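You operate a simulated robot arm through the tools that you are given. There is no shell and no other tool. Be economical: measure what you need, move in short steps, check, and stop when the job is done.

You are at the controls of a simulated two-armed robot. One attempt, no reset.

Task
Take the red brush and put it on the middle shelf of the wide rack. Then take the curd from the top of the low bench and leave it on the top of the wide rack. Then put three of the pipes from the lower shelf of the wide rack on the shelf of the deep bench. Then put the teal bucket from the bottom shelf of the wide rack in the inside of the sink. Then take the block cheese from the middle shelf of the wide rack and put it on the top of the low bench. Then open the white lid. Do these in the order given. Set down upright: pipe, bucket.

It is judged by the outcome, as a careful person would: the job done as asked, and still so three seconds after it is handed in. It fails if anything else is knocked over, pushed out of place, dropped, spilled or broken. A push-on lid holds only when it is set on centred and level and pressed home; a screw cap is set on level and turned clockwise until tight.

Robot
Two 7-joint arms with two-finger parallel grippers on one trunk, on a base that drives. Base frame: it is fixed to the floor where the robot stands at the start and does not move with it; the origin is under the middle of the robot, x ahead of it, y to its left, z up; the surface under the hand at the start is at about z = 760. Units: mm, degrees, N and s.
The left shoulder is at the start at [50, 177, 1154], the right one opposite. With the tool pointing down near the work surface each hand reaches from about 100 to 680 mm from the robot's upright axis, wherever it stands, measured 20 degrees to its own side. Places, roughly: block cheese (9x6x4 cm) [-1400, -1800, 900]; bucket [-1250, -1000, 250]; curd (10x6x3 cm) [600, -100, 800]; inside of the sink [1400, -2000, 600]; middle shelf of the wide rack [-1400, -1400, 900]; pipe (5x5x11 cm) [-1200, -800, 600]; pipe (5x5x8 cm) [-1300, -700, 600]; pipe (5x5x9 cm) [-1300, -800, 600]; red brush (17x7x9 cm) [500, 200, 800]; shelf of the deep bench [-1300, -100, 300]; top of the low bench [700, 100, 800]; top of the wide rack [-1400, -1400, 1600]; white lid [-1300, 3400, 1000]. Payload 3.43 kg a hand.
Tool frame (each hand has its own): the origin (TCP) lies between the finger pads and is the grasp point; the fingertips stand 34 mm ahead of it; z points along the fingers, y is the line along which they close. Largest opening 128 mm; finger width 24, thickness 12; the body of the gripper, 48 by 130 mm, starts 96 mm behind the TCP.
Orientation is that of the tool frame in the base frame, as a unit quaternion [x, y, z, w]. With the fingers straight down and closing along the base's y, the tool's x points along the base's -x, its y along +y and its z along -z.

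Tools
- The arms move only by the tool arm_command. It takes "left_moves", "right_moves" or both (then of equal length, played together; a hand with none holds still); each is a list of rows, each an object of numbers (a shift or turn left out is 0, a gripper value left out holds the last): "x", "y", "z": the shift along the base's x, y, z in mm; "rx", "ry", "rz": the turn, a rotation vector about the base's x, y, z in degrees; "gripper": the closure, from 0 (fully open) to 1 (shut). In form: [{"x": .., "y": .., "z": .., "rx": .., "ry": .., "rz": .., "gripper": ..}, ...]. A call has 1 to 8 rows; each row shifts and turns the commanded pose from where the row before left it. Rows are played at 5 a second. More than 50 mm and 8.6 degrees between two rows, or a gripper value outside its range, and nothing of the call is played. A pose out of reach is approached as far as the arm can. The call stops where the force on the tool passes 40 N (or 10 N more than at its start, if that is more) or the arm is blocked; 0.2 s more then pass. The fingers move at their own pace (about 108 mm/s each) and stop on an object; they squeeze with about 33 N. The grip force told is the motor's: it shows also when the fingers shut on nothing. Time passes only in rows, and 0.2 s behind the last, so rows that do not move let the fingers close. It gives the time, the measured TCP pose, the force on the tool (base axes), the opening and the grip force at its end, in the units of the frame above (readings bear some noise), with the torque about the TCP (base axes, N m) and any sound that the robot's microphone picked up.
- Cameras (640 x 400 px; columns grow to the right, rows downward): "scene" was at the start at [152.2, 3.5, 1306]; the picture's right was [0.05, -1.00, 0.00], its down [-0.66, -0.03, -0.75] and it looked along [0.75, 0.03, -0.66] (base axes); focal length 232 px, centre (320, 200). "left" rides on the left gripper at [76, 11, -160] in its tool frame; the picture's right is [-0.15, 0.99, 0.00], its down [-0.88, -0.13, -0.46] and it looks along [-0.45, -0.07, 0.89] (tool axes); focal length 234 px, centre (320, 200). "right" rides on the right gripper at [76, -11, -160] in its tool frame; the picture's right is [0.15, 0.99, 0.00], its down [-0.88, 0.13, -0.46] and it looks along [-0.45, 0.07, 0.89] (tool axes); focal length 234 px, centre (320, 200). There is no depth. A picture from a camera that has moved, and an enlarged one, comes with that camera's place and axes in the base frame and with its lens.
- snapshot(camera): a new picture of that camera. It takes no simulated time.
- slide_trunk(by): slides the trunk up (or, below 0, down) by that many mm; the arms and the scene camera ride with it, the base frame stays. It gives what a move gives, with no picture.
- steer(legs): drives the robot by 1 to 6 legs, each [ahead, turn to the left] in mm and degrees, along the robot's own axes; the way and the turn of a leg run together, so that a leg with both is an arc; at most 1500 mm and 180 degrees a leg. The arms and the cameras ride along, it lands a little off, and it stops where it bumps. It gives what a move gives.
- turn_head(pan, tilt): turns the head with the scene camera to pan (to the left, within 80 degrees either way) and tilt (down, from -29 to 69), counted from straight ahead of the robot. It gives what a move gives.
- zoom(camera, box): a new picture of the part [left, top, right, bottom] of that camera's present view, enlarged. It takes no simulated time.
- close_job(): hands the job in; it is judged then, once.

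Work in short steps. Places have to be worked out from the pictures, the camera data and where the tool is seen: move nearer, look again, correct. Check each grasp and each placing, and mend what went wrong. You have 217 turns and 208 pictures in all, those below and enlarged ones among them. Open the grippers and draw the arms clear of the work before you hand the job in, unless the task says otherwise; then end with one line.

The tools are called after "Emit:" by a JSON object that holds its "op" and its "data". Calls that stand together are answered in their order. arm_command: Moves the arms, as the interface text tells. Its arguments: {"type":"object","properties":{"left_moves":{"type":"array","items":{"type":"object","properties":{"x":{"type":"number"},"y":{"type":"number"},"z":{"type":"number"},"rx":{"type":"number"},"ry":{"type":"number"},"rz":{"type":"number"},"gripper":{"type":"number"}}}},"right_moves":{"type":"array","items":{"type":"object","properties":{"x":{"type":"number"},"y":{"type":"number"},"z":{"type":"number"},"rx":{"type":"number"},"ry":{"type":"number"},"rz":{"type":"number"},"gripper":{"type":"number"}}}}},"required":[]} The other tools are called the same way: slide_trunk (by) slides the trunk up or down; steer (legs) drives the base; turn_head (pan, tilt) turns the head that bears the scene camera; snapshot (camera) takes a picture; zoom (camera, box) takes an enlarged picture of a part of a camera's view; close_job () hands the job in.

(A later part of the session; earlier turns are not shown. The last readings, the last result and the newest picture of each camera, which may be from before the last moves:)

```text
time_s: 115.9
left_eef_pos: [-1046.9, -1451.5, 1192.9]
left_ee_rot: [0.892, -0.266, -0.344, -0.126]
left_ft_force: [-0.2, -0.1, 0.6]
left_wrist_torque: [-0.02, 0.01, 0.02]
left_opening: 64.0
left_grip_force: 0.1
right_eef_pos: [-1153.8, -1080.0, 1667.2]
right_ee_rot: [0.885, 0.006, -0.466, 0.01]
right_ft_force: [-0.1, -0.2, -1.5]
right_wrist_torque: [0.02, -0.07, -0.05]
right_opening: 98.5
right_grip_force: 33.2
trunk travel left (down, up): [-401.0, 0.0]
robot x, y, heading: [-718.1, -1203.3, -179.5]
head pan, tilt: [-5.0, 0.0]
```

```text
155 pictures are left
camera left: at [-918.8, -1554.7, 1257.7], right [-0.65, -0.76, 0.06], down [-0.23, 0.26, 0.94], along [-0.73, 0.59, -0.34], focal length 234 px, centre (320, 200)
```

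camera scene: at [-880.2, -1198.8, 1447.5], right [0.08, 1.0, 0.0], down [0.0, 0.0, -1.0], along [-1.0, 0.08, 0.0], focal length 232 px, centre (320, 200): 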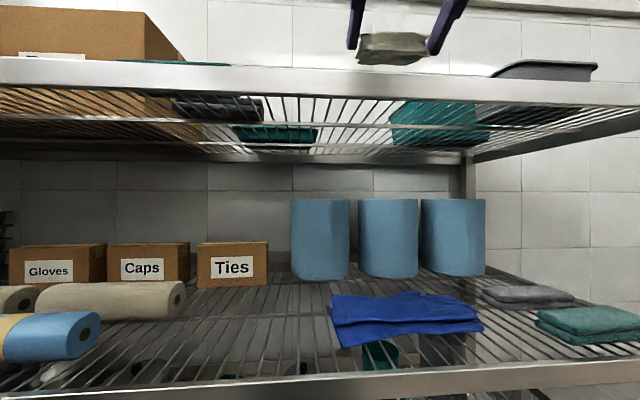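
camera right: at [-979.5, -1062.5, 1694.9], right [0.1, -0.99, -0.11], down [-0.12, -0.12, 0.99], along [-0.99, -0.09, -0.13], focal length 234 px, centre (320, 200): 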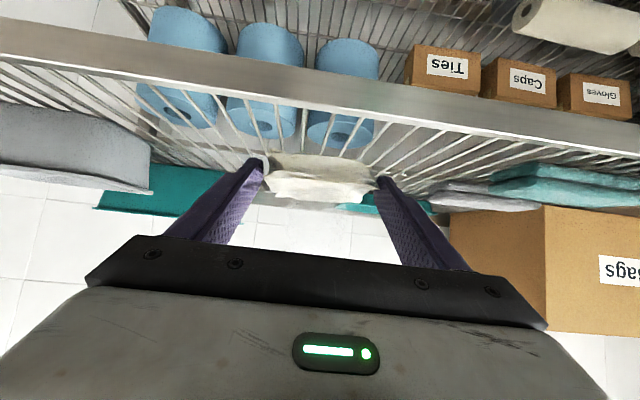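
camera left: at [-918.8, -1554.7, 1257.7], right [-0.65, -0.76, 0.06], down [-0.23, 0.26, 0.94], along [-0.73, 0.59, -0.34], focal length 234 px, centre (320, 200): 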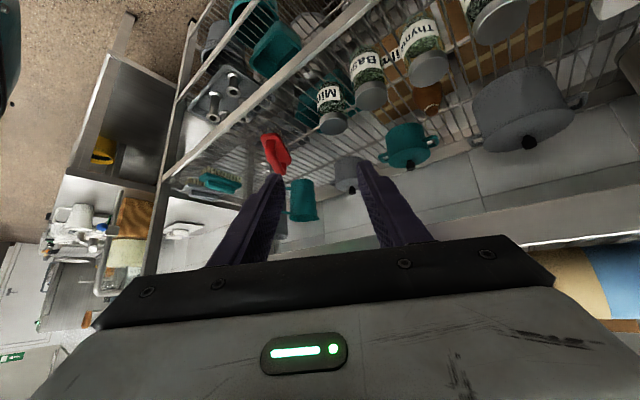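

Curd clears the edge. I'll zoom to see where the teal tub's footprint is.

Emit:
{"op": "zoom", "data": {"camera": "scene", "box": [140, 20, 540, 170]}}

```text
1.60 times, centred on (340, 95) of scene
camera zoom: at [-880.2, -1198.8, 1447.5], right [0.08, 1.0, 0.0], down [0.0, 0.0, -1.0], along [-1.0, 0.08, 0.0], focal length 371 px, centre (288, 368)
```

zoom: 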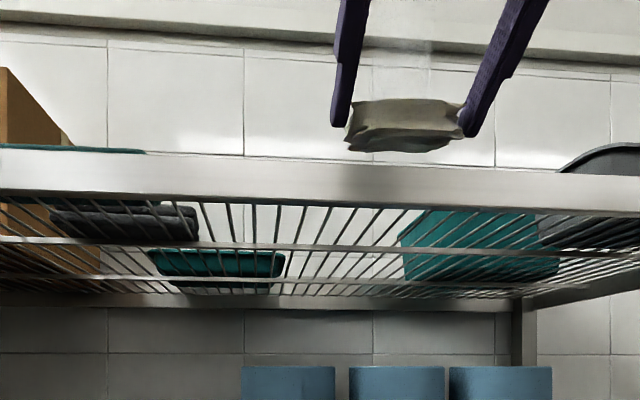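

Free window at the front is y≈-1262 to -1040. I'll turn the base left 8° and go forward 50 mm to centre the curd near y≈-1150.

Emit:
{"op": "steer", "data": {"legs": [[0, 8], [50, 0]]}}

Emit:
{"op": "zoom", "data": {"camera": "scene", "box": [140, 20, 540, 170]}}

```text
time_s: 117.4
left_eef_pos: [-1057.5, -1501.6, 1192.5]
left_ee_rot: [0.908, -0.203, -0.352, -0.101]
left_ft_force: [-1.1, -0.8, -0.3]
left_wrist_torque: [0.02, -0.02, -0.04]
left_opening: 63.9
left_grip_force: 0.0
right_eef_pos: [-1216.3, -1149.5, 1666.7]
right_ee_rot: [0.883, 0.068, -0.463, 0.042]
right_ft_force: [-1.4, -0.1, -1.7]
right_wrist_torque: [-0.02, -0.09, 0.01]
right_opening: 98.7
right_grip_force: 32.5
trunk travel left (down, up): [-401.0, 0.0]
robot x, y, heading: [-764.9, -1212.6, -171.4]
head pan, tilt: [-5.0, 0.0]
```

```text
1.60 times, centred on (340, 95) of scene
camera zoom: at [-928.1, -1228.7, 1447.4], right [-0.06, 1.0, 0.0], down [0.0, 0.0, -1.0], along [-1.0, -0.06, 0.0], focal length 371 px, centre (288, 368)
```

zoom: 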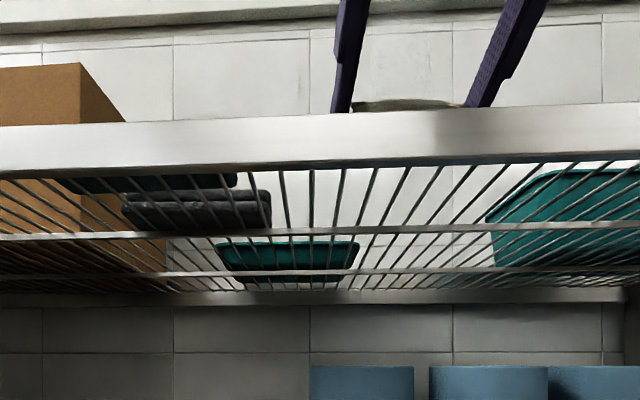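

Curd is over the gap. Lowering in small steps to contact.

Emit:
{"op": "arm_command", "data": {"right_moves": [{"z": -5}, {"z": -5}, {"z": -4}, {"z": -3}]}}

Emit:
{"op": "arm_command", "data": {"right_moves": [{"z": -3}, {"z": -3}, {"z": -3}]}}

Emit:
{"op": "zoom", "data": {"camera": "scene", "box": [140, 20, 540, 170]}}

```text
time_s: 118.4
left_eef_pos: [-1056.7, -1502.5, 1193.1]
left_ee_rot: [0.908, -0.204, -0.351, -0.102]
left_ft_force: [0.0, -0.9, 0.4]
left_wrist_torque: [0.02, 0.0, -0.01]
left_opening: 64.0
left_grip_force: 0.1
right_eef_pos: [-1215.9, -1147.5, 1650.5]
right_ee_rot: [0.883, 0.068, -0.463, 0.042]
right_ft_force: [0.7, -0.6, -2.2]
right_wrist_torque: [0.03, -0.04, -0.03]
right_opening: 98.6
right_grip_force: 32.5
trunk travel left (down, up): [-401.0, 0.0]
robot x, y, heading: [-765.6, -1209.9, -171.6]
head pan, tilt: [-5.0, 0.0]
```

```text
time_s: 119.2
left_eef_pos: [-1056.7, -1501.8, 1192.7]
left_ee_rot: [0.909, -0.203, -0.351, -0.102]
left_ft_force: [-0.2, 0.0, -0.1]
left_wrist_torque: [0.03, -0.01, -0.01]
left_opening: 63.9
left_grip_force: 0.0
right_eef_pos: [-1214.2, -1147.2, 1642.1]
right_ee_rot: [0.882, 0.068, -0.464, 0.043]
right_ft_force: [-0.6, 0.2, -1.1]
right_wrist_torque: [0.01, -0.06, -0.01]
right_opening: 98.5
right_grip_force: 32.7
trunk travel left (down, up): [-401.0, 0.0]
robot x, y, heading: [-767.6, -1212.6, -171.5]
head pan, tilt: [-5.0, 0.0]
```

```text
1.60 times, centred on (340, 95) of scene
camera zoom: at [-927.0, -1228.3, 1447.5], right [-0.06, 1.0, 0.0], down [0.0, 0.0, -1.0], along [-1.0, -0.06, 0.0], focal length 371 px, centre (288, 368)
```

zoom: 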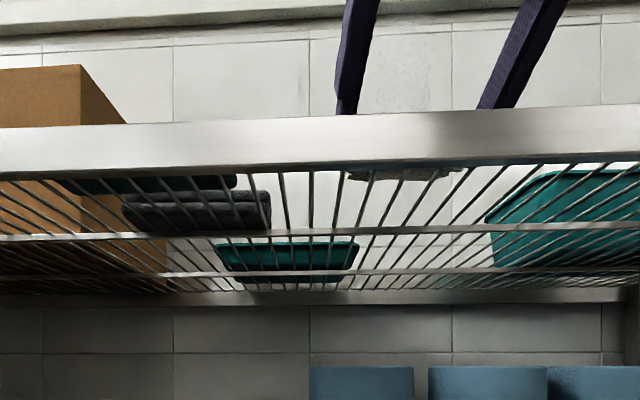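

Continuing down.

Emit:
{"op": "arm_command", "data": {"right_moves": [{"z": -3}, {"z": -3}, {"z": -3}, {"z": -3}]}}

Emit:
{"op": "arm_command", "data": {"right_moves": [{"z": -3}, {"z": -3}, {"z": -3}, {"z": -3}]}}

Emit:
{"op": "zoom", "data": {"camera": "scene", "box": [140, 20, 540, 170]}}

```text
time_s: 120.2
left_eef_pos: [-1056.4, -1501.4, 1193.5]
left_ee_rot: [0.908, -0.203, -0.353, -0.1]
left_ft_force: [0.6, -0.6, -0.8]
left_wrist_torque: [0.0, 0.0, 0.05]
left_opening: 63.8
left_grip_force: 0.0
right_eef_pos: [-1212.6, -1148.2, 1631.3]
right_ee_rot: [0.88, 0.067, -0.468, 0.044]
right_ft_force: [-4.9, 0.4, 24.1]
right_wrist_torque: [-0.06, 0.46, 0.01]
right_opening: 98.9
right_grip_force: 33.1
trunk travel left (down, up): [-401.0, 0.0]
robot x, y, heading: [-765.1, -1213.6, -171.2]
head pan, tilt: [-5.0, 0.0]
```

```text
time_s: 120.8
left_eef_pos: [-1055.2, -1502.2, 1192.8]
left_ee_rot: [0.908, -0.203, -0.352, -0.101]
left_ft_force: [0.7, 0.6, 0.4]
left_wrist_torque: [0.02, -0.03, -0.02]
left_opening: 64.1
left_grip_force: 0.1
right_eef_pos: [-1211.4, -1149.1, 1629.6]
right_ee_rot: [0.877, 0.069, -0.474, 0.045]
right_ft_force: [2.6, 0.4, 7.7]
right_wrist_torque: [-0.01, 0.04, -0.03]
right_opening: 98.4
right_grip_force: 32.8
trunk travel left (down, up): [-401.0, 0.0]
robot x, y, heading: [-766.9, -1212.4, -171.3]
head pan, tilt: [-5.0, 0.0]
stopped in row 2 (right hand): the force on the tool passed its limit at 43 N (the readings are from after the stop); the commanded pose is now the measured one
```

```text
1.60 times, centred on (340, 95) of scene
camera zoom: at [-925.5, -1228.5, 1447.2], right [-0.06, 1.0, 0.0], down [0.0, 0.0, -1.0], along [-1.0, -0.06, 0.0], focal length 371 px, centre (288, 368)
```

zoom: 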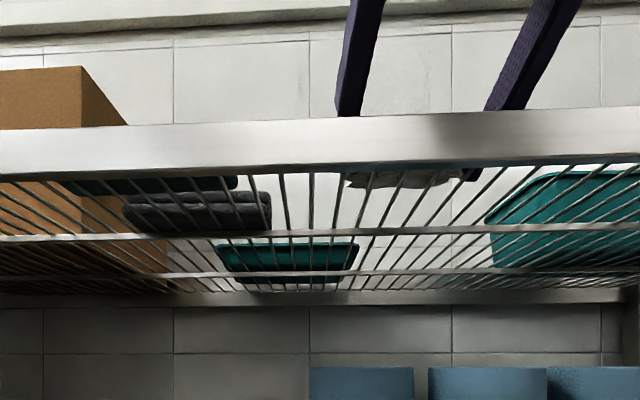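

Firm contact. I'll release and look.

Emit:
{"op": "arm_command", "data": {"right_moves": [{"z": 1}, {"gripper": 0.1}, {}, {}]}}

Emit:
{"op": "zoom", "data": {"camera": "scene", "box": [140, 20, 540, 170]}}

Emit:
{"op": "snapshot", "data": {"camera": "right"}}

```text
time_s: 121.8
left_eef_pos: [-1055.8, -1501.4, 1191.7]
left_ee_rot: [0.908, -0.203, -0.352, -0.102]
left_ft_force: [-0.8, 0.1, -0.2]
left_wrist_torque: [-0.03, -0.02, 0.02]
left_opening: 64.1
left_grip_force: 0.2
right_eef_pos: [-1214.9, -1147.6, 1630.0]
right_ee_rot: [0.878, 0.068, -0.471, 0.044]
right_ft_force: [1.9, -1.4, 3.4]
right_wrist_torque: [0.14, 0.0, -0.05]
right_opening: 114.4
right_grip_force: 0.2
trunk travel left (down, up): [-401.0, 0.0]
robot x, y, heading: [-764.6, -1212.2, -171.4]
head pan, tilt: [-5.0, 0.0]
```

```text
1.60 times, centred on (340, 95) of scene
camera zoom: at [-926.1, -1228.7, 1447.6], right [-0.06, 1.0, 0.0], down [0.0, 0.0, -1.0], along [-1.0, -0.06, 0.0], focal length 371 px, centre (288, 368)
```

zoom: 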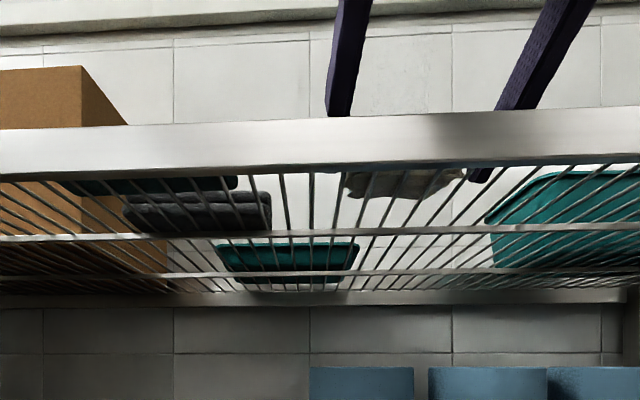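

```text
149 pictures are left
camera right: at [-1043.0, -1106.7, 1654.5], right [0.24, -0.96, -0.11], down [-0.09, -0.13, 0.99], along [-0.97, -0.23, -0.11], focal length 234 px, centre (320, 200)
```

right: 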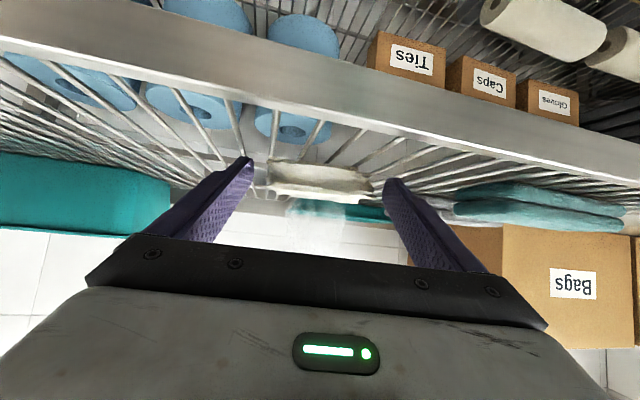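

The curd lies flat on the wires. I'll open fully and withdraw along the tool axis, then back out.

Emit:
{"op": "arm_command", "data": {"right_moves": [{"z": 4, "gripper": 0.0}, {"x": 16, "z": 10, "y": 2}, {"x": 16, "z": 10, "y": 2}, {"x": 20, "z": 5, "y": 3}, {"x": 20, "y": 3}, {"x": 20, "y": 3}]}}

Emit:
{"op": "steer", "data": {"legs": [[-330, 0]]}}

Emit:
{"op": "snapshot", "data": {"camera": "scene"}}

```text
time_s: 123.2
left_eef_pos: [-1054.8, -1500.8, 1193.5]
left_ee_rot: [0.908, -0.203, -0.352, -0.101]
left_ft_force: [-0.3, -0.2, -0.3]
left_wrist_torque: [0.01, 0.02, 0.03]
left_opening: 64.1
left_grip_force: 0.1
right_eef_pos: [-1121.4, -1134.3, 1659.8]
right_ee_rot: [0.878, 0.068, -0.471, 0.044]
right_ft_force: [0.0, -0.1, -0.3]
right_wrist_torque: [0.01, 0.01, -0.03]
right_opening: 128.0
right_grip_force: 0.0
trunk travel left (down, up): [-401.0, 0.0]
robot x, y, heading: [-764.3, -1211.3, -171.3]
head pan, tilt: [-5.0, 0.0]
```

```text
time_s: 125.4
left_eef_pos: [-728.5, -1451.5, 1192.8]
left_ee_rot: [0.908, -0.204, -0.352, -0.102]
left_ft_force: [-0.5, 0.1, 0.4]
left_wrist_torque: [0.0, -0.01, 0.02]
left_opening: 64.1
left_grip_force: 0.1
right_eef_pos: [-794.1, -1084.7, 1658.7]
right_ee_rot: [0.879, 0.068, -0.471, 0.043]
right_ft_force: [-0.2, 0.3, -0.7]
right_wrist_torque: [0.01, 0.04, 0.04]
right_opening: 128.0
right_grip_force: 0.0
trunk travel left (down, up): [-401.0, 0.0]
robot x, y, heading: [-439.6, -1161.5, -171.2]
head pan, tilt: [-5.0, 0.0]
```

```text
148 pictures are left
camera scene: at [-598.4, -1178.5, 1447.6], right [-0.06, 1.0, 0.0], down [0.0, 0.0, -1.0], along [-1.0, -0.06, 0.0], focal length 232 px, centre (320, 200)
```

scene: 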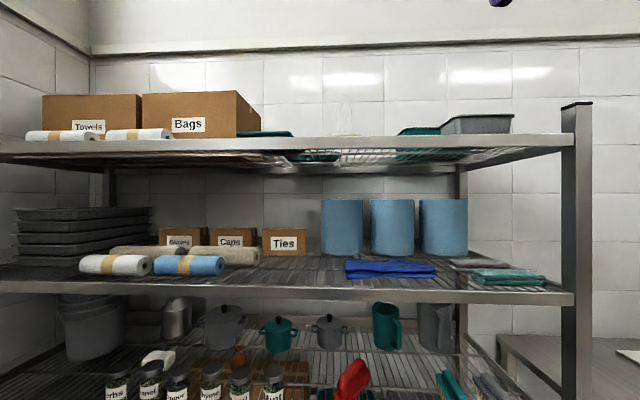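

The curd sits on top (steam visible). Next the pipes: I'll bring the right arm down, then lower the trunk and look at the lower shelf.

Emit:
{"op": "arm_command", "data": {"right_moves": [{"z": -48}, {"z": -48}, {"z": -48}, {"z": -48}, {"z": -48}, {"z": -48}, {"z": -48}, {"z": -48}]}}

Emit:
{"op": "arm_command", "data": {"right_moves": [{"z": -48}, {"z": -48}, {"z": -48}, {"z": -48}, {"z": -30}]}}

Emit:
{"op": "steer", "data": {"legs": [[0, -82], [420, 0], [0, 73]]}}

Emit:
{"op": "slide_trunk", "data": {"by": -200}}

Emit:
{"op": "turn_head", "data": {"pan": 0, "tilt": 40}}

Emit:
{"op": "snapshot", "data": {"camera": "scene"}}

```text
time_s: 127.2
left_eef_pos: [-727.8, -1451.5, 1193.5]
left_ee_rot: [0.908, -0.204, -0.352, -0.101]
left_ft_force: [0.5, -0.3, 1.1]
left_wrist_torque: [-0.01, 0.0, 0.0]
left_opening: 63.9
left_grip_force: 0.1
right_eef_pos: [-795.3, -1085.2, 1302.3]
right_ee_rot: [0.879, 0.062, -0.47, 0.049]
right_ft_force: [0.0, 6.0, 27.4]
right_wrist_torque: [0.9, -5.48, 1.09]
right_opening: 128.0
right_grip_force: 0.0
trunk travel left (down, up): [-401.0, 0.0]
robot x, y, heading: [-439.7, -1163.6, -171.3]
head pan, tilt: [-5.0, 0.0]
stopped in row 8 (right hand): the force on the tool passed its limit at 152 N (the readings are from after the stop); the commanded pose is now the measured one
```

```text
time_s: 127.5
left_eef_pos: [-730.0, -1451.3, 1193.0]
left_ee_rot: [0.908, -0.204, -0.351, -0.101]
left_ft_force: [0.1, -0.1, 0.3]
left_wrist_torque: [0.01, 0.0, 0.01]
left_opening: 63.9
left_grip_force: 0.1
right_eef_pos: [-796.4, -1084.8, 1302.5]
right_ee_rot: [0.879, 0.06, -0.47, 0.051]
right_ft_force: [-0.2, 2.0, 9.2]
right_wrist_torque: [0.31, -1.74, 0.21]
right_opening: 128.0
right_grip_force: 0.1
right hand out of reach, approached as far as the arm can: row 1
trunk travel left (down, up): [-401.0, 0.0]
robot x, y, heading: [-434.4, -1162.7, -171.4]
head pan, tilt: [-5.0, 0.0]
stopped in row 1 (right hand): the force on the tool passed its limit at 104 N (the readings are from after the stop); the commanded pose is now the measured one
```

```text
time_s: 136.8
left_eef_pos: [-887.1, -996.0, 1193.1]
left_ee_rot: [0.889, -0.276, -0.342, -0.13]
left_ft_force: [0.4, -0.6, 1.1]
left_wrist_torque: [0.0, 0.01, -0.01]
left_opening: 64.1
left_grip_force: 0.0
right_eef_pos: [-895.3, -623.7, 1303.3]
right_ee_rot: [0.882, -0.01, -0.471, 0.013]
right_ft_force: [-1.6, 1.1, 27.1]
right_wrist_torque: [0.1, -5.36, 0.05]
right_opening: 128.2
right_grip_force: 0.1
trunk travel left (down, up): [-401.0, 0.0]
robot x, y, heading: [-550.4, -756.8, 179.4]
head pan, tilt: [-5.0, 0.0]
```

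```text
time_s: 138.9
left_eef_pos: [-887.0, -996.7, 992.8]
left_ee_rot: [0.889, -0.275, -0.343, -0.128]
left_ft_force: [0.4, -0.3, 0.1]
left_wrist_torque: [-0.02, 0.01, -0.02]
left_opening: 64.0
left_grip_force: 0.1
right_eef_pos: [-894.1, -623.3, 1103.0]
right_ee_rot: [0.881, -0.01, -0.473, 0.013]
right_ft_force: [-0.8, -2.0, 14.7]
right_wrist_torque: [0.04, -2.84, -0.14]
right_opening: 128.1
right_grip_force: 0.0
trunk travel left (down, up): [-201.0, 200.0]
robot x, y, heading: [-553.9, -755.0, 179.3]
head pan, tilt: [-5.0, 0.0]
```

```text
time_s: 140.0
left_eef_pos: [-887.8, -996.0, 993.8]
left_ee_rot: [0.889, -0.275, -0.342, -0.129]
left_ft_force: [-0.3, 0.1, 0.0]
left_wrist_torque: [0.01, 0.02, 0.0]
left_opening: 64.3
left_grip_force: 0.0
right_eef_pos: [-895.3, -624.8, 1103.4]
right_ee_rot: [0.881, -0.011, -0.472, 0.011]
right_ft_force: [-1.9, -2.0, 15.9]
right_wrist_torque: [0.06, -3.19, -0.33]
right_opening: 127.8
right_grip_force: 0.1
trunk travel left (down, up): [-201.0, 200.0]
robot x, y, heading: [-558.7, -758.8, 179.4]
head pan, tilt: [0.0, 40.0]
```

```text
147 pictures are left
camera scene: at [-711.6, -755.8, 1183.9], right [0.01, 1.0, 0.0], down [0.64, -0.01, -0.77], along [-0.77, 0.01, -0.64], focal length 232 px, centre (320, 200)
```

scene: 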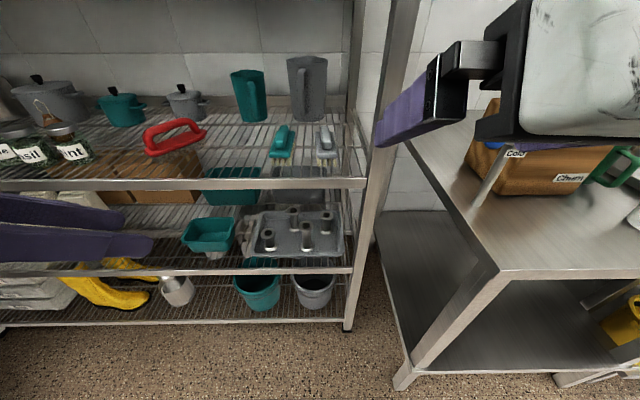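

The right arm is pressing against itself; I'll move it forward and up to relieve that.

Emit:
{"op": "arm_command", "data": {"right_moves": [{"x": -25, "z": 20}, {"x": -25, "z": 20}, {"x": -25, "z": 10}]}}

Emit:
{"op": "zoom", "data": {"camera": "scene", "box": [170, 160, 370, 330]}}

```text
time_s: 140.8
left_eef_pos: [-888.8, -995.8, 993.9]
left_ee_rot: [0.889, -0.275, -0.342, -0.129]
left_ft_force: [0.0, 0.5, 0.3]
left_wrist_torque: [-0.02, -0.02, 0.02]
left_opening: 64.1
left_grip_force: 0.1
right_eef_pos: [-970.7, -622.6, 1153.6]
right_ee_rot: [0.881, -0.01, -0.473, 0.012]
right_ft_force: [0.3, -0.7, 0.0]
right_wrist_torque: [0.0, -0.02, 0.0]
right_opening: 127.8
right_grip_force: 0.1
trunk travel left (down, up): [-201.0, 200.0]
robot x, y, heading: [-555.0, -762.0, 179.3]
head pan, tilt: [0.0, 40.0]
```

```text
2.35 times, centred on (270, 245) of scene
camera zoom: at [-711.7, -755.8, 1183.8], right [0.01, 1.0, 0.0], down [0.64, -0.01, -0.77], along [-0.77, 0.01, -0.64], focal length 546 px, centre (438, 94)
```

zoom: 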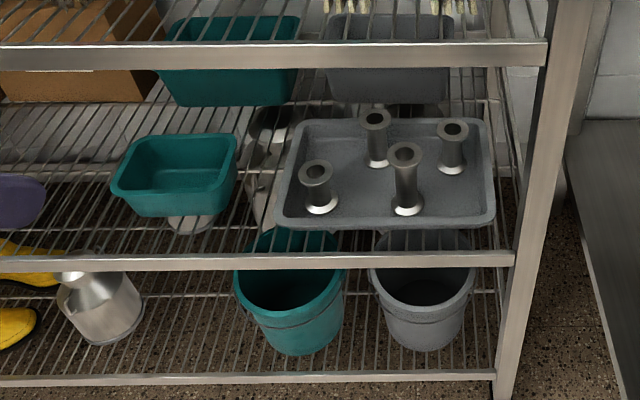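

Relieved. The pipes stand in a grey tray at about A(-1247,-929), B(-1239,-795), C(-1317,-725), D(-1332,-846); the lower shelf is at z≈515. I'll start with B using the right hand: turn 12° left, lower the trunk and bring the hand down in front.

Emit:
{"op": "steer", "data": {"legs": [[0, 12.5]]}}

Emit:
{"op": "slide_trunk", "data": {"by": -195}}

Emit:
{"op": "arm_command", "data": {"right_moves": [{"z": -45}, {"z": -45}, {"z": -45}, {"z": -45}, {"z": -45}, {"z": -45}, {"z": -45}]}}

Emit:
{"op": "snapshot", "data": {"camera": "scene"}}

Emit:
{"op": "snapshot", "data": {"camera": "right"}}

```text
time_s: 142.0
left_eef_pos: [-827.0, -1064.3, 993.4]
left_ee_rot: [0.913, -0.177, -0.355, -0.091]
left_ft_force: [-1.1, -0.3, 0.4]
left_wrist_torque: [-0.01, -0.02, 0.01]
left_opening: 63.9
left_grip_force: 0.0
right_eef_pos: [-989.8, -718.0, 1154.5]
right_ee_rot: [0.877, 0.088, -0.468, 0.065]
right_ft_force: [0.5, 0.0, -0.8]
right_wrist_torque: [0.01, 0.0, -0.01]
right_opening: 128.2
right_grip_force: 0.0
trunk travel left (down, up): [-201.0, 200.0]
robot x, y, heading: [-556.0, -755.3, -168.1]
head pan, tilt: [0.0, 40.0]
```

```text
time_s: 144.1
left_eef_pos: [-827.5, -1063.5, 797.4]
left_ee_rot: [0.914, -0.176, -0.355, -0.09]
left_ft_force: [0.2, 0.0, 0.2]
left_wrist_torque: [-0.01, 0.01, -0.01]
left_opening: 63.9
left_grip_force: 0.1
right_eef_pos: [-988.4, -715.9, 957.8]
right_ee_rot: [0.877, 0.087, -0.468, 0.065]
right_ft_force: [0.4, 0.3, 0.5]
right_wrist_torque: [0.01, 0.03, -0.02]
right_opening: 128.2
right_grip_force: 0.1
trunk travel left (down, up): [-6.0, 395.0]
robot x, y, heading: [-558.3, -755.4, -167.8]
head pan, tilt: [0.0, 40.0]
```

```text
time_s: 145.4
left_eef_pos: [-823.3, -1071.1, 796.8]
left_ee_rot: [0.911, -0.175, -0.361, -0.096]
left_ft_force: [-1.3, -1.3, -0.3]
left_wrist_torque: [-0.02, 0.03, -0.03]
left_opening: 64.1
left_grip_force: 0.2
right_eef_pos: [-1012.2, -750.8, 808.1]
right_ee_rot: [0.824, 0.095, -0.554, 0.068]
right_ft_force: [1.0, 0.4, 1.0]
right_wrist_torque: [0.02, 0.04, 0.01]
right_opening: 128.0
right_grip_force: 0.1
right hand out of reach, approached as far as the arm can: row 4, 5, 6
trunk travel left (down, up): [-6.0, 395.0]
robot x, y, heading: [-555.8, -758.9, -167.8]
head pan, tilt: [0.0, 40.0]
stopped in row 6 (right hand): the arm was blocked; the commanded pose is now the measured one
```

```text
145 pictures are left
camera scene: at [-701.8, -798.7, 990.1], right [-0.21, 0.98, 0.01], down [0.62, 0.15, -0.77], along [-0.76, -0.15, -0.64], focal length 232 px, centre (320, 200)
```

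scene: 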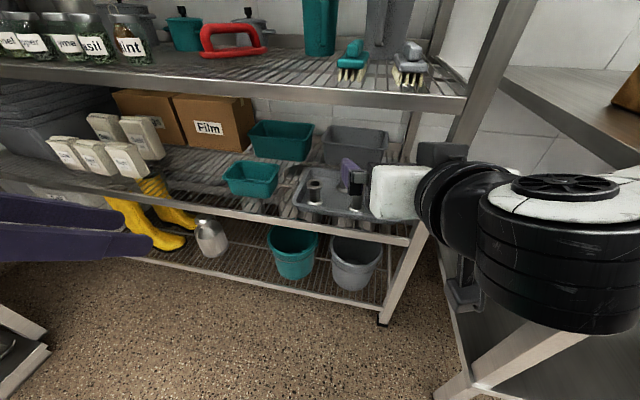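

```text
144 pictures are left
camera right: at [-842.8, -696.4, 799.0], right [0.29, -0.95, -0.13], down [0.12, -0.1, 0.99], along [-0.95, -0.3, 0.08], focal length 234 px, centre (320, 200)
```

right: 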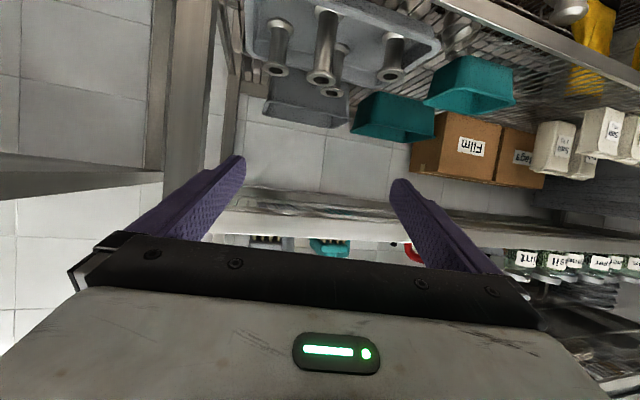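

The arm went into a cramped configuration. I'll back the base off, raise and extend the hand to untangle it, then try descending further out.

Emit:
{"op": "steer", "data": {"legs": [[-250, 0]]}}

Emit:
{"op": "arm_command", "data": {"right_moves": [{"z": 40, "x": -10}, {"z": 40, "x": -20, "ry": -4}, {"z": 40, "x": -20, "ry": -4}, {"z": 30, "x": -25, "ry": -4}, {"z": 10, "x": -30, "ry": -4}, {"x": -30, "ry": -4}, {"x": -30}]}}

Emit:
{"op": "turn_head", "data": {"pan": -25, "tilt": 40}}

Emit:
{"op": "snapshot", "data": {"camera": "scene"}}

```text
time_s: 147.2
left_eef_pos: [-588.3, -1011.9, 797.8]
left_ee_rot: [0.914, -0.177, -0.354, -0.091]
left_ft_force: [-0.4, -0.4, 0.7]
left_wrist_torque: [0.01, -0.03, 0.02]
left_opening: 63.9
left_grip_force: 0.1
right_eef_pos: [-777.2, -686.8, 795.1]
right_ee_rot: [0.834, 0.087, -0.541, 0.072]
right_ft_force: [-0.4, -1.3, -0.4]
right_wrist_torque: [-0.01, 0.01, 0.0]
right_opening: 128.0
right_grip_force: 0.0
trunk travel left (down, up): [-6.0, 395.0]
robot x, y, heading: [-315.7, -703.8, -167.9]
head pan, tilt: [0.0, 40.0]
```

```text
time_s: 148.8
left_eef_pos: [-588.2, -1012.4, 798.3]
left_ee_rot: [0.914, -0.178, -0.354, -0.092]
left_ft_force: [-0.6, -0.8, 0.3]
left_wrist_torque: [0.01, -0.02, 0.05]
left_opening: 64.0
left_grip_force: 0.0
right_eef_pos: [-939.2, -687.4, 955.8]
right_ee_rot: [0.915, 0.074, -0.387, 0.087]
right_ft_force: [-0.4, -0.1, 0.5]
right_wrist_torque: [0.04, 0.03, 0.02]
right_opening: 127.8
right_grip_force: 0.1
trunk travel left (down, up): [-6.0, 395.0]
robot x, y, heading: [-317.3, -705.9, -167.8]
head pan, tilt: [0.0, 40.0]
```

```text
time_s: 149.7
left_eef_pos: [-587.9, -1012.1, 798.3]
left_ee_rot: [0.914, -0.178, -0.354, -0.091]
left_ft_force: [0.1, 0.4, -0.6]
left_wrist_torque: [0.01, 0.01, 0.02]
left_opening: 64.2
left_grip_force: 0.0
right_eef_pos: [-938.3, -687.9, 956.8]
right_ee_rot: [0.915, 0.074, -0.387, 0.087]
right_ft_force: [0.1, 0.0, 0.2]
right_wrist_torque: [0.0, 0.04, -0.01]
right_opening: 128.0
right_grip_force: 0.0
trunk travel left (down, up): [-6.0, 395.0]
robot x, y, heading: [-316.3, -705.3, -167.9]
head pan, tilt: [-25.0, 40.0]
```

```text
143 pictures are left
camera scene: at [-467.8, -700.6, 988.9], right [0.22, 0.97, 0.0], down [0.63, -0.14, -0.77], along [-0.75, 0.17, -0.64], focal length 232 px, centre (320, 200)
```

scene: 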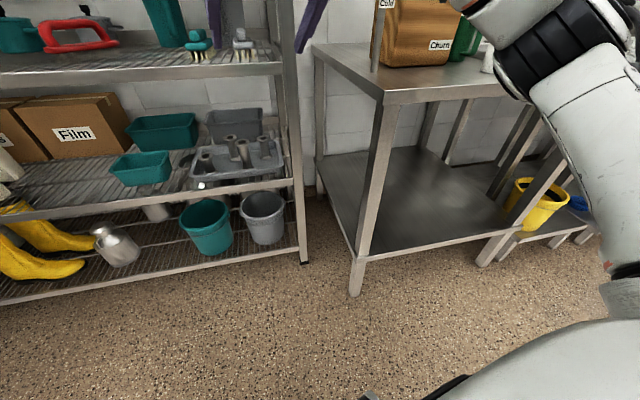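

The bench shelf is at about z≈280, free on its left part. The right arm is untangled now, extended at 43° pitch; I'll try descending here.

Emit:
{"op": "arm_command", "data": {"right_moves": [{"z": -45}, {"z": -45}, {"z": -45}, {"z": -45}, {"z": -45}, {"z": -45}, {"z": -45}]}}

Emit:
{"op": "snapshot", "data": {"camera": "right"}}

```text
time_s: 151.3
left_eef_pos: [-586.8, -1012.9, 797.3]
left_ee_rot: [0.914, -0.177, -0.353, -0.091]
left_ft_force: [-0.8, -0.2, -0.3]
left_wrist_torque: [0.03, 0.02, -0.02]
left_opening: 64.1
left_grip_force: 0.0
right_eef_pos: [-940.5, -690.9, 641.8]
right_ee_rot: [0.915, 0.074, -0.388, 0.087]
right_ft_force: [-0.2, -0.5, 0.2]
right_wrist_torque: [0.01, 0.01, 0.01]
right_opening: 127.8
right_grip_force: 0.0
trunk travel left (down, up): [-6.0, 395.0]
robot x, y, heading: [-316.9, -701.0, -167.9]
head pan, tilt: [-25.0, 40.0]
```

```text
142 pictures are left
camera right: at [-780.4, -639.0, 694.3], right [0.3, -0.95, 0.0], down [-0.26, -0.09, 0.96], along [-0.92, -0.29, -0.28], focal length 234 px, centre (320, 200)
```

right: 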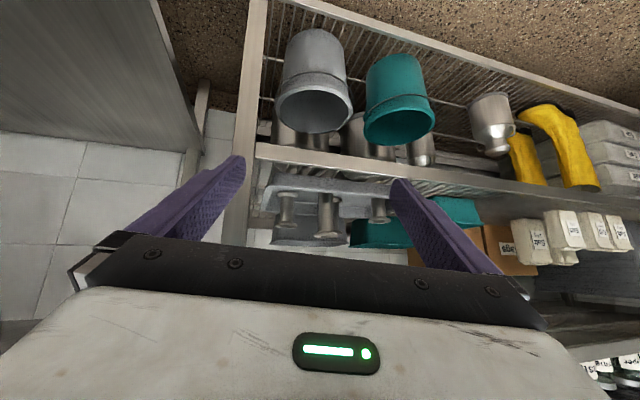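

Descent is fine now. Tops: B≈629, C≈598, A≈592, tray floor ≈519. I'll drive in 220 mm and check.

Emit:
{"op": "steer", "data": {"legs": [[220, 0]]}}

Emit:
{"op": "turn_head", "data": {"pan": 0, "tilt": 35}}

Emit:
{"op": "snapshot", "data": {"camera": "scene"}}

Emit:
{"op": "snapshot", "data": {"camera": "right"}}

```text
time_s: 152.8
left_eef_pos: [-757.2, -1049.7, 798.9]
left_ee_rot: [0.912, -0.18, -0.357, -0.092]
left_ft_force: [0.7, -0.5, -0.3]
left_wrist_torque: [0.0, -0.02, -0.01]
left_opening: 63.9
left_grip_force: 0.0
right_eef_pos: [-1101.5, -726.8, 638.3]
right_ee_rot: [0.916, 0.08, -0.384, 0.085]
right_ft_force: [-0.5, -0.2, -0.4]
right_wrist_torque: [0.01, 0.02, -0.02]
right_opening: 127.8
right_grip_force: 0.0
trunk travel left (down, up): [-6.0, 395.0]
robot x, y, heading: [-490.0, -743.7, -168.2]
head pan, tilt: [-25.0, 40.0]
stopped in leg 1: the robot was blocked; the commanded pose is now the measured one
```

```text
time_s: 153.7
left_eef_pos: [-757.1, -1049.4, 799.7]
left_ee_rot: [0.912, -0.179, -0.357, -0.092]
left_ft_force: [-0.2, 0.4, 0.4]
left_wrist_torque: [0.01, -0.02, -0.03]
left_opening: 63.9
left_grip_force: 0.1
right_eef_pos: [-1101.3, -727.8, 636.5]
right_ee_rot: [0.917, 0.08, -0.382, 0.085]
right_ft_force: [-0.2, -0.7, -0.6]
right_wrist_torque: [0.02, -0.02, 0.0]
right_opening: 128.0
right_grip_force: 0.1
trunk travel left (down, up): [-6.0, 395.0]
robot x, y, heading: [-483.0, -739.5, -168.1]
head pan, tilt: [0.0, 35.0]
```

```text
141 pictures are left
camera scene: at [-637.4, -775.9, 997.8], right [-0.2, 0.98, 0.0], down [0.55, 0.12, -0.82], along [-0.81, -0.16, -0.57], focal length 232 px, centre (320, 200)
```

scene: 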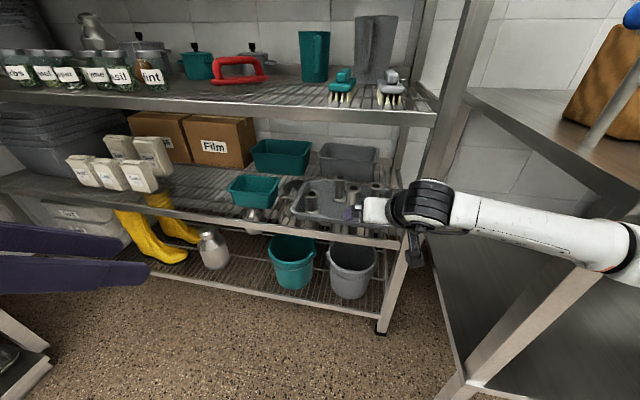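

```text
140 pictures are left
camera right: at [-942.0, -674.5, 692.3], right [0.31, -0.95, -0.01], down [-0.27, -0.1, 0.96], along [-0.91, -0.3, -0.29], focal length 234 px, centre (320, 200)
```

right: 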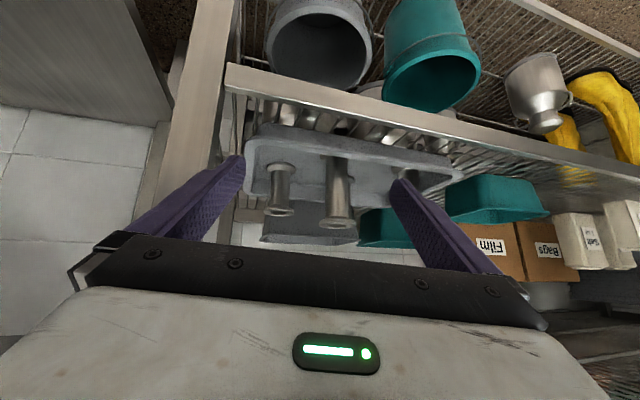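

Blocked because the right elbow met the bench corner. I'll approach instead from the rack's left side, angled (heading ~160°), reversing into place so the hand stays over open floor.

Emit:
{"op": "steer", "data": {"legs": [[-150, 0], [0, -113], [-480, 0], [0, 81]]}}

Emit:
{"op": "turn_head", "data": {"pan": -15, "tilt": 30}}

Emit:
{"op": "snapshot", "data": {"camera": "scene"}}

Emit:
{"op": "snapshot", "data": {"camera": "right"}}

```text
time_s: 156.5
left_eef_pos: [-701.9, -916.8, 797.4]
left_ee_rot: [0.872, -0.324, -0.335, -0.148]
left_ft_force: [-0.3, 0.5, -0.3]
left_wrist_torque: [0.03, 0.02, -0.01]
left_opening: 64.1
left_grip_force: 0.1
right_eef_pos: [-926.2, -527.2, 636.0]
right_ee_rot: [0.917, -0.048, -0.392, 0.05]
right_ft_force: [-4.5, -11.8, -1.4]
right_wrist_torque: [-0.16, 0.0, 0.46]
right_opening: 121.2
right_grip_force: 0.1
trunk travel left (down, up): [-6.0, 395.0]
robot x, y, heading: [-343.3, -715.0, 173.4]
head pan, tilt: [0.0, 35.0]
stopped in leg 2: the force on the tool passed its limit at 66 N (the readings are from after the stop); the commanded pose is now the measured one
```

```text
time_s: 157.3
left_eef_pos: [-702.1, -915.8, 796.1]
left_ee_rot: [0.872, -0.324, -0.335, -0.149]
left_ft_force: [-0.1, 0.1, 0.4]
left_wrist_torque: [0.01, -0.03, 0.01]
left_opening: 63.9
left_grip_force: 0.1
right_eef_pos: [-923.7, -527.1, 635.1]
right_ee_rot: [0.917, -0.048, -0.392, 0.05]
right_ft_force: [-1.0, -16.6, -1.1]
right_wrist_torque: [-0.08, -0.02, 0.17]
right_opening: 118.3
right_grip_force: 0.0
trunk travel left (down, up): [-6.0, 395.0]
robot x, y, heading: [-342.7, -711.2, 173.3]
head pan, tilt: [-15.0, 30.0]
```

```text
139 pictures are left
camera scene: at [-499.9, -672.9, 1004.2], right [0.37, 0.93, 0.0], down [0.47, -0.18, -0.87], along [-0.8, 0.32, -0.5], focal length 232 px, centre (320, 200)
```

scene: 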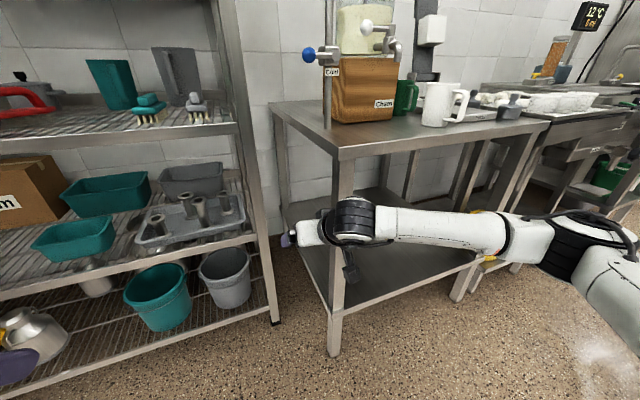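

```text
138 pictures are left
camera right: at [-755.6, -514.7, 688.9], right [0.05, -1.0, 0.02], down [-0.28, 0.01, 0.96], along [-0.96, -0.06, -0.28], focal length 234 px, centre (320, 200)
```

right: 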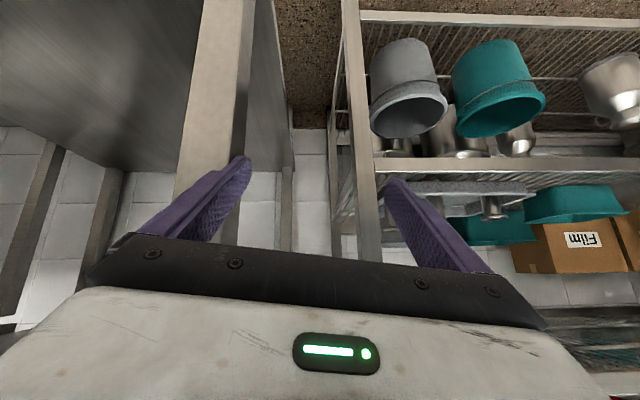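

The fingers brushed the bench leg (nothing moved). I'll turn back a little, reverse to open floor, and take a wider route.

Emit:
{"op": "steer", "data": {"legs": [[0, 6], [-200, 0]]}}

Emit:
{"op": "steer", "data": {"legs": [[0, -90], [-530, 0], [0, 70]]}}

Emit:
{"op": "turn_head", "data": {"pan": 0, "tilt": 25}}

Emit:
{"op": "snapshot", "data": {"camera": "scene"}}

```text
time_s: 158.1
left_eef_pos: [-693.2, -929.2, 797.6]
left_ee_rot: [0.879, -0.308, -0.337, -0.142]
left_ft_force: [0.4, 0.2, -0.4]
left_wrist_torque: [0.02, 0.02, 0.0]
left_opening: 64.0
left_grip_force: 0.0
right_eef_pos: [-930.5, -535.2, 632.4]
right_ee_rot: [0.92, -0.044, -0.386, 0.043]
right_ft_force: [2.1, -0.9, 0.7]
right_wrist_torque: [0.09, 0.01, -0.14]
right_opening: 127.6
right_grip_force: 0.1
trunk travel left (down, up): [-6.0, 395.0]
robot x, y, heading: [-344.5, -715.4, 175.5]
head pan, tilt: [-15.0, 30.0]
stopped in leg 1: the force on the tool passed its limit at 59 N (the readings are from after the stop); the commanded pose is now the measured one
```

```text
time_s: 159.1
left_eef_pos: [-704.0, -913.6, 797.9]
left_ee_rot: [0.872, -0.326, -0.334, -0.149]
left_ft_force: [0.1, 0.1, 0.3]
left_wrist_torque: [-0.02, 0.05, 0.01]
left_opening: 64.0
left_grip_force: 0.0
right_eef_pos: [-921.4, -528.6, 634.3]
right_ee_rot: [0.918, -0.049, -0.39, 0.053]
right_ft_force: [-3.7, -8.9, -1.8]
right_wrist_torque: [-0.14, -0.03, 0.3]
right_opening: 123.3
right_grip_force: 0.2
trunk travel left (down, up): [-6.0, 395.0]
robot x, y, heading: [-346.7, -713.6, 173.3]
head pan, tilt: [-15.0, 30.0]
stopped in leg 1: the force on the tool passed its limit at 49 N (the readings are from after the stop); the commanded pose is now the measured one
```

```text
time_s: 159.9
left_eef_pos: [-702.9, -913.4, 796.7]
left_ee_rot: [0.872, -0.325, -0.333, -0.148]
left_ft_force: [-1.1, -0.6, -0.3]
left_wrist_torque: [0.0, 0.01, 0.0]
left_opening: 64.2
left_grip_force: 0.0
right_eef_pos: [-921.1, -526.6, 634.0]
right_ee_rot: [0.918, -0.05, -0.39, 0.051]
right_ft_force: [-2.8, -13.3, -2.7]
right_wrist_torque: [-0.21, 0.01, 0.29]
right_opening: 120.5
right_grip_force: 0.1
trunk travel left (down, up): [-6.0, 395.0]
robot x, y, heading: [-347.1, -714.3, 173.2]
head pan, tilt: [0.0, 25.0]
```

```text
137 pictures are left
camera scene: at [-507.7, -695.2, 1012.1], right [0.12, 0.99, 0.0], down [0.42, -0.05, -0.91], along [-0.9, 0.11, -0.42], focal length 232 px, centre (320, 200)
```

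scene: 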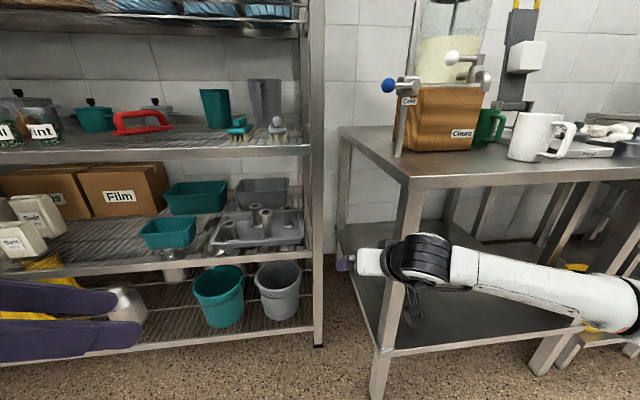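

The hand is straddling the leg edge; I'll reverse straight back without turning.

Emit:
{"op": "steer", "data": {"legs": [[-200, 0]]}}

Emit:
{"op": "snapshot", "data": {"camera": "scene"}}

```text
time_s: 161.5
left_eef_pos: [-500.7, -937.7, 798.1]
left_ee_rot: [0.873, -0.324, -0.335, -0.148]
left_ft_force: [0.7, 0.2, 0.9]
left_wrist_torque: [-0.01, 0.0, -0.01]
left_opening: 64.0
left_grip_force: 0.1
right_eef_pos: [-719.9, -552.5, 633.4]
right_ee_rot: [0.918, -0.049, -0.39, 0.051]
right_ft_force: [0.3, -0.2, -0.4]
right_wrist_torque: [-0.02, -0.01, 0.0]
right_opening: 128.0
right_grip_force: 0.0
trunk travel left (down, up): [-6.0, 395.0]
robot x, y, heading: [-143.3, -738.8, 173.3]
head pan, tilt: [0.0, 25.0]
```

```text
136 pictures are left
camera scene: at [-305.7, -719.3, 1012.2], right [0.12, 0.99, 0.0], down [0.42, -0.05, -0.91], along [-0.9, 0.11, -0.42], focal length 232 px, centre (320, 200)
```

scene: 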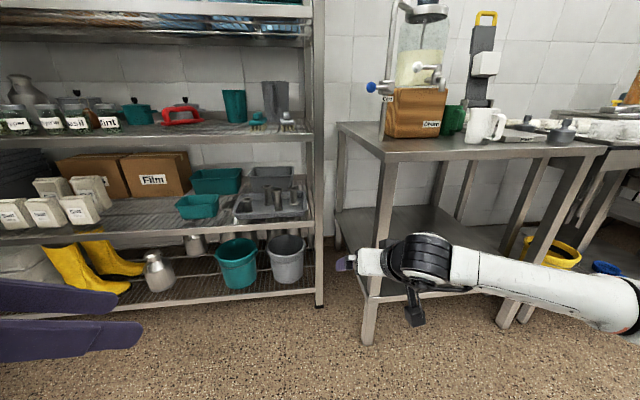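

Everything is intact. I'll take a route via the left: turn left, move to about (-400,-1010), then face 174°.

Emit:
{"op": "steer", "data": {"legs": [[0, 53.3], [374, 0], [0, -52.6]]}}

Emit:
{"op": "snapshot", "data": {"camera": "scene"}}

Emit:
{"op": "snapshot", "data": {"camera": "right"}}

```text
time_s: 168.6
left_eef_pos: [-755.1, -1208.6, 797.4]
left_ee_rot: [0.873, -0.323, -0.334, -0.147]
left_ft_force: [0.1, -0.3, -0.1]
left_wrist_torque: [0.01, -0.02, 0.03]
left_opening: 64.0
left_grip_force: 0.0
right_eef_pos: [-977.3, -820.6, 634.0]
right_ee_rot: [0.918, -0.048, -0.389, 0.052]
right_ft_force: [-0.2, 0.1, 0.1]
right_wrist_torque: [-0.01, -0.02, -0.01]
right_opening: 128.0
right_grip_force: 0.1
trunk travel left (down, up): [-6.0, 395.0]
robot x, y, heading: [-398.2, -1004.9, 173.7]
head pan, tilt: [0.0, 25.0]
```

```text
135 pictures are left
camera scene: at [-561.4, -988.3, 1012.2], right [0.11, 0.99, 0.0], down [0.42, -0.05, -0.91], along [-0.9, 0.1, -0.42], focal length 232 px, centre (320, 200)
```

scene: 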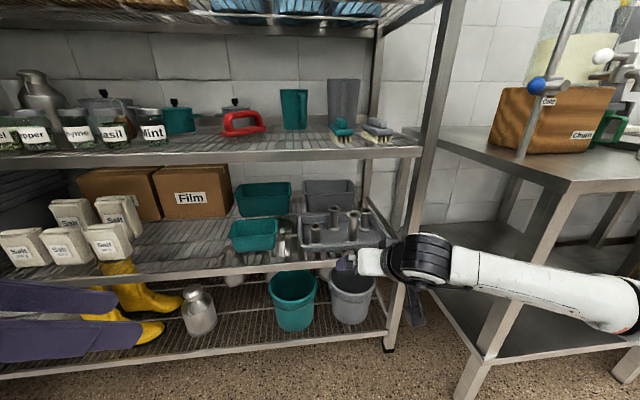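

```text
134 pictures are left
camera right: at [-808.8, -809.6, 689.0], right [0.06, -1.0, 0.03], down [-0.29, 0.01, 0.96], along [-0.96, -0.06, -0.29], focal length 234 px, centre (320, 200)
```

right: 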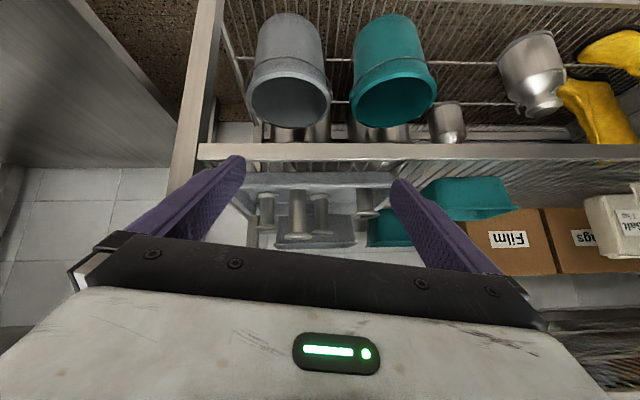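

B is at (-1239,-796), top ≈627. I'll drive 195 mm, which lines up the hand with B.

Emit:
{"op": "steer", "data": {"legs": [[195, 0]]}}

Emit:
{"op": "snapshot", "data": {"camera": "right"}}

Emit:
{"op": "snapshot", "data": {"camera": "scene"}}

```text
time_s: 170.2
left_eef_pos: [-955.1, -1187.3, 797.5]
left_ee_rot: [0.873, -0.322, -0.335, -0.147]
left_ft_force: [-0.4, -1.0, -0.1]
left_wrist_torque: [0.02, 0.0, -0.02]
left_opening: 63.9
left_grip_force: 0.0
right_eef_pos: [-1176.1, -800.3, 634.9]
right_ee_rot: [0.918, -0.047, -0.39, 0.052]
right_ft_force: [-0.5, -0.4, 0.2]
right_wrist_torque: [-0.03, 0.01, 0.01]
right_opening: 128.0
right_grip_force: 0.1
trunk travel left (down, up): [-6.0, 395.0]
robot x, y, heading: [-596.1, -983.4, 173.5]
head pan, tilt: [0.0, 25.0]
```

```text
133 pictures are left
camera right: at [-1008.8, -787.5, 689.1], right [0.06, -1.0, 0.03], down [-0.29, 0.01, 0.96], along [-0.96, -0.06, -0.29], focal length 234 px, centre (320, 200)
```

right: 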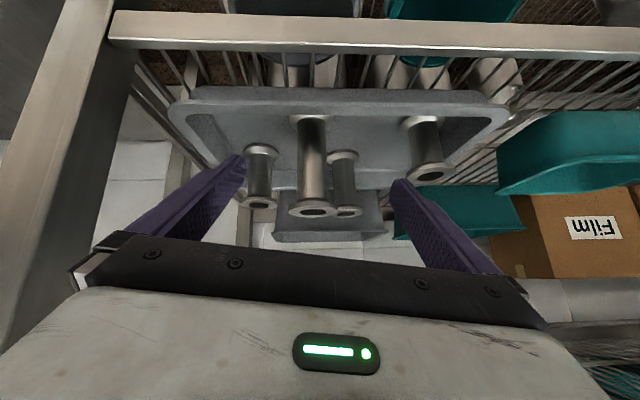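

```text
132 pictures are left
camera scene: at [-761.2, -965.9, 1012.2], right [0.11, 0.99, 0.0], down [0.42, -0.05, -0.91], along [-0.9, 0.1, -0.42], focal length 232 px, centre (320, 200)
```

scene: 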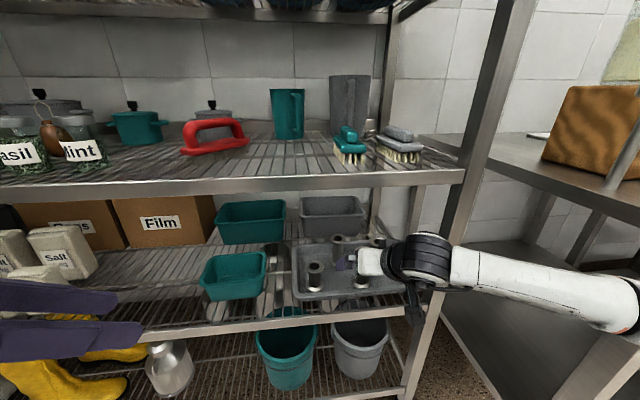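

Aligned. I'll move in over B, down to z≈585, and close.

Emit:
{"op": "arm_command", "data": {"right_moves": [{"x": -22, "y": 1, "z": -17}, {"x": -22, "y": 1, "z": -17}, {"x": -20, "y": 1, "z": -16}, {"gripper": 0.5}, {"gripper": 1.0}, {}, {}]}}

Emit:
{"op": "snapshot", "data": {"camera": "right"}}

```text
time_s: 171.8
left_eef_pos: [-955.0, -1186.8, 796.9]
left_ee_rot: [0.873, -0.323, -0.335, -0.147]
left_ft_force: [0.2, 0.7, 0.1]
left_wrist_torque: [-0.02, 0.01, 0.05]
left_opening: 63.9
left_grip_force: 0.1
right_eef_pos: [-1239.6, -796.1, 583.1]
right_ee_rot: [0.918, -0.047, -0.39, 0.052]
right_ft_force: [0.1, 0.3, 1.2]
right_wrist_torque: [0.17, 0.03, -0.01]
right_opening: 30.6
right_grip_force: 32.8
trunk travel left (down, up): [-6.0, 395.0]
robot x, y, heading: [-598.4, -985.2, 173.4]
head pan, tilt: [0.0, 25.0]
```

```text
131 pictures are left
camera right: at [-1071.2, -783.6, 638.2], right [0.06, -1.0, 0.03], down [-0.29, 0.01, 0.96], along [-0.96, -0.06, -0.28], focal length 234 px, centre (320, 200)
```

right: 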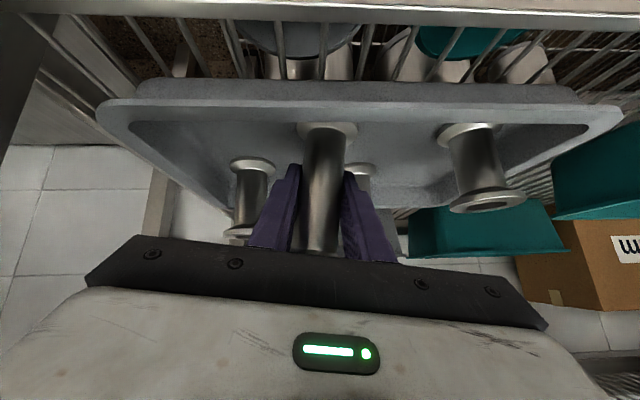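

Gripped at 31 mm. I'll lift 60 mm and check.

Emit:
{"op": "arm_command", "data": {"right_moves": [{"z": 20}, {"z": 20}, {"z": 20}]}}

Emit:
{"op": "snapshot", "data": {"camera": "right"}}

```text
time_s: 172.6
left_eef_pos: [-954.6, -1186.6, 797.1]
left_ee_rot: [0.873, -0.323, -0.334, -0.147]
left_ft_force: [1.1, 0.0, 0.5]
left_wrist_torque: [0.02, 0.0, 0.0]
left_opening: 63.9
left_grip_force: 0.0
right_eef_pos: [-1242.2, -796.2, 644.0]
right_ee_rot: [0.918, -0.047, -0.389, 0.052]
right_ft_force: [-0.1, 0.6, -2.1]
right_wrist_torque: [0.02, 0.01, 0.02]
right_opening: 31.1
right_grip_force: 32.6
trunk travel left (down, up): [-6.0, 395.0]
robot x, y, heading: [-598.3, -981.2, 173.6]
head pan, tilt: [0.0, 25.0]
```

```text
130 pictures are left
camera right: at [-1073.2, -784.0, 698.5], right [0.06, -1.0, 0.03], down [-0.29, 0.01, 0.96], along [-0.96, -0.06, -0.29], focal length 234 px, centre (320, 200)
```

right: 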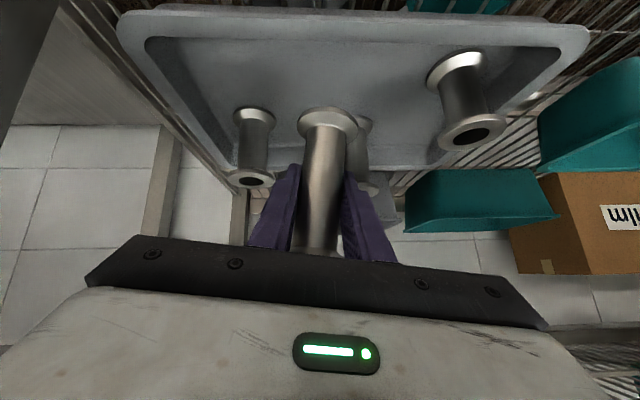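

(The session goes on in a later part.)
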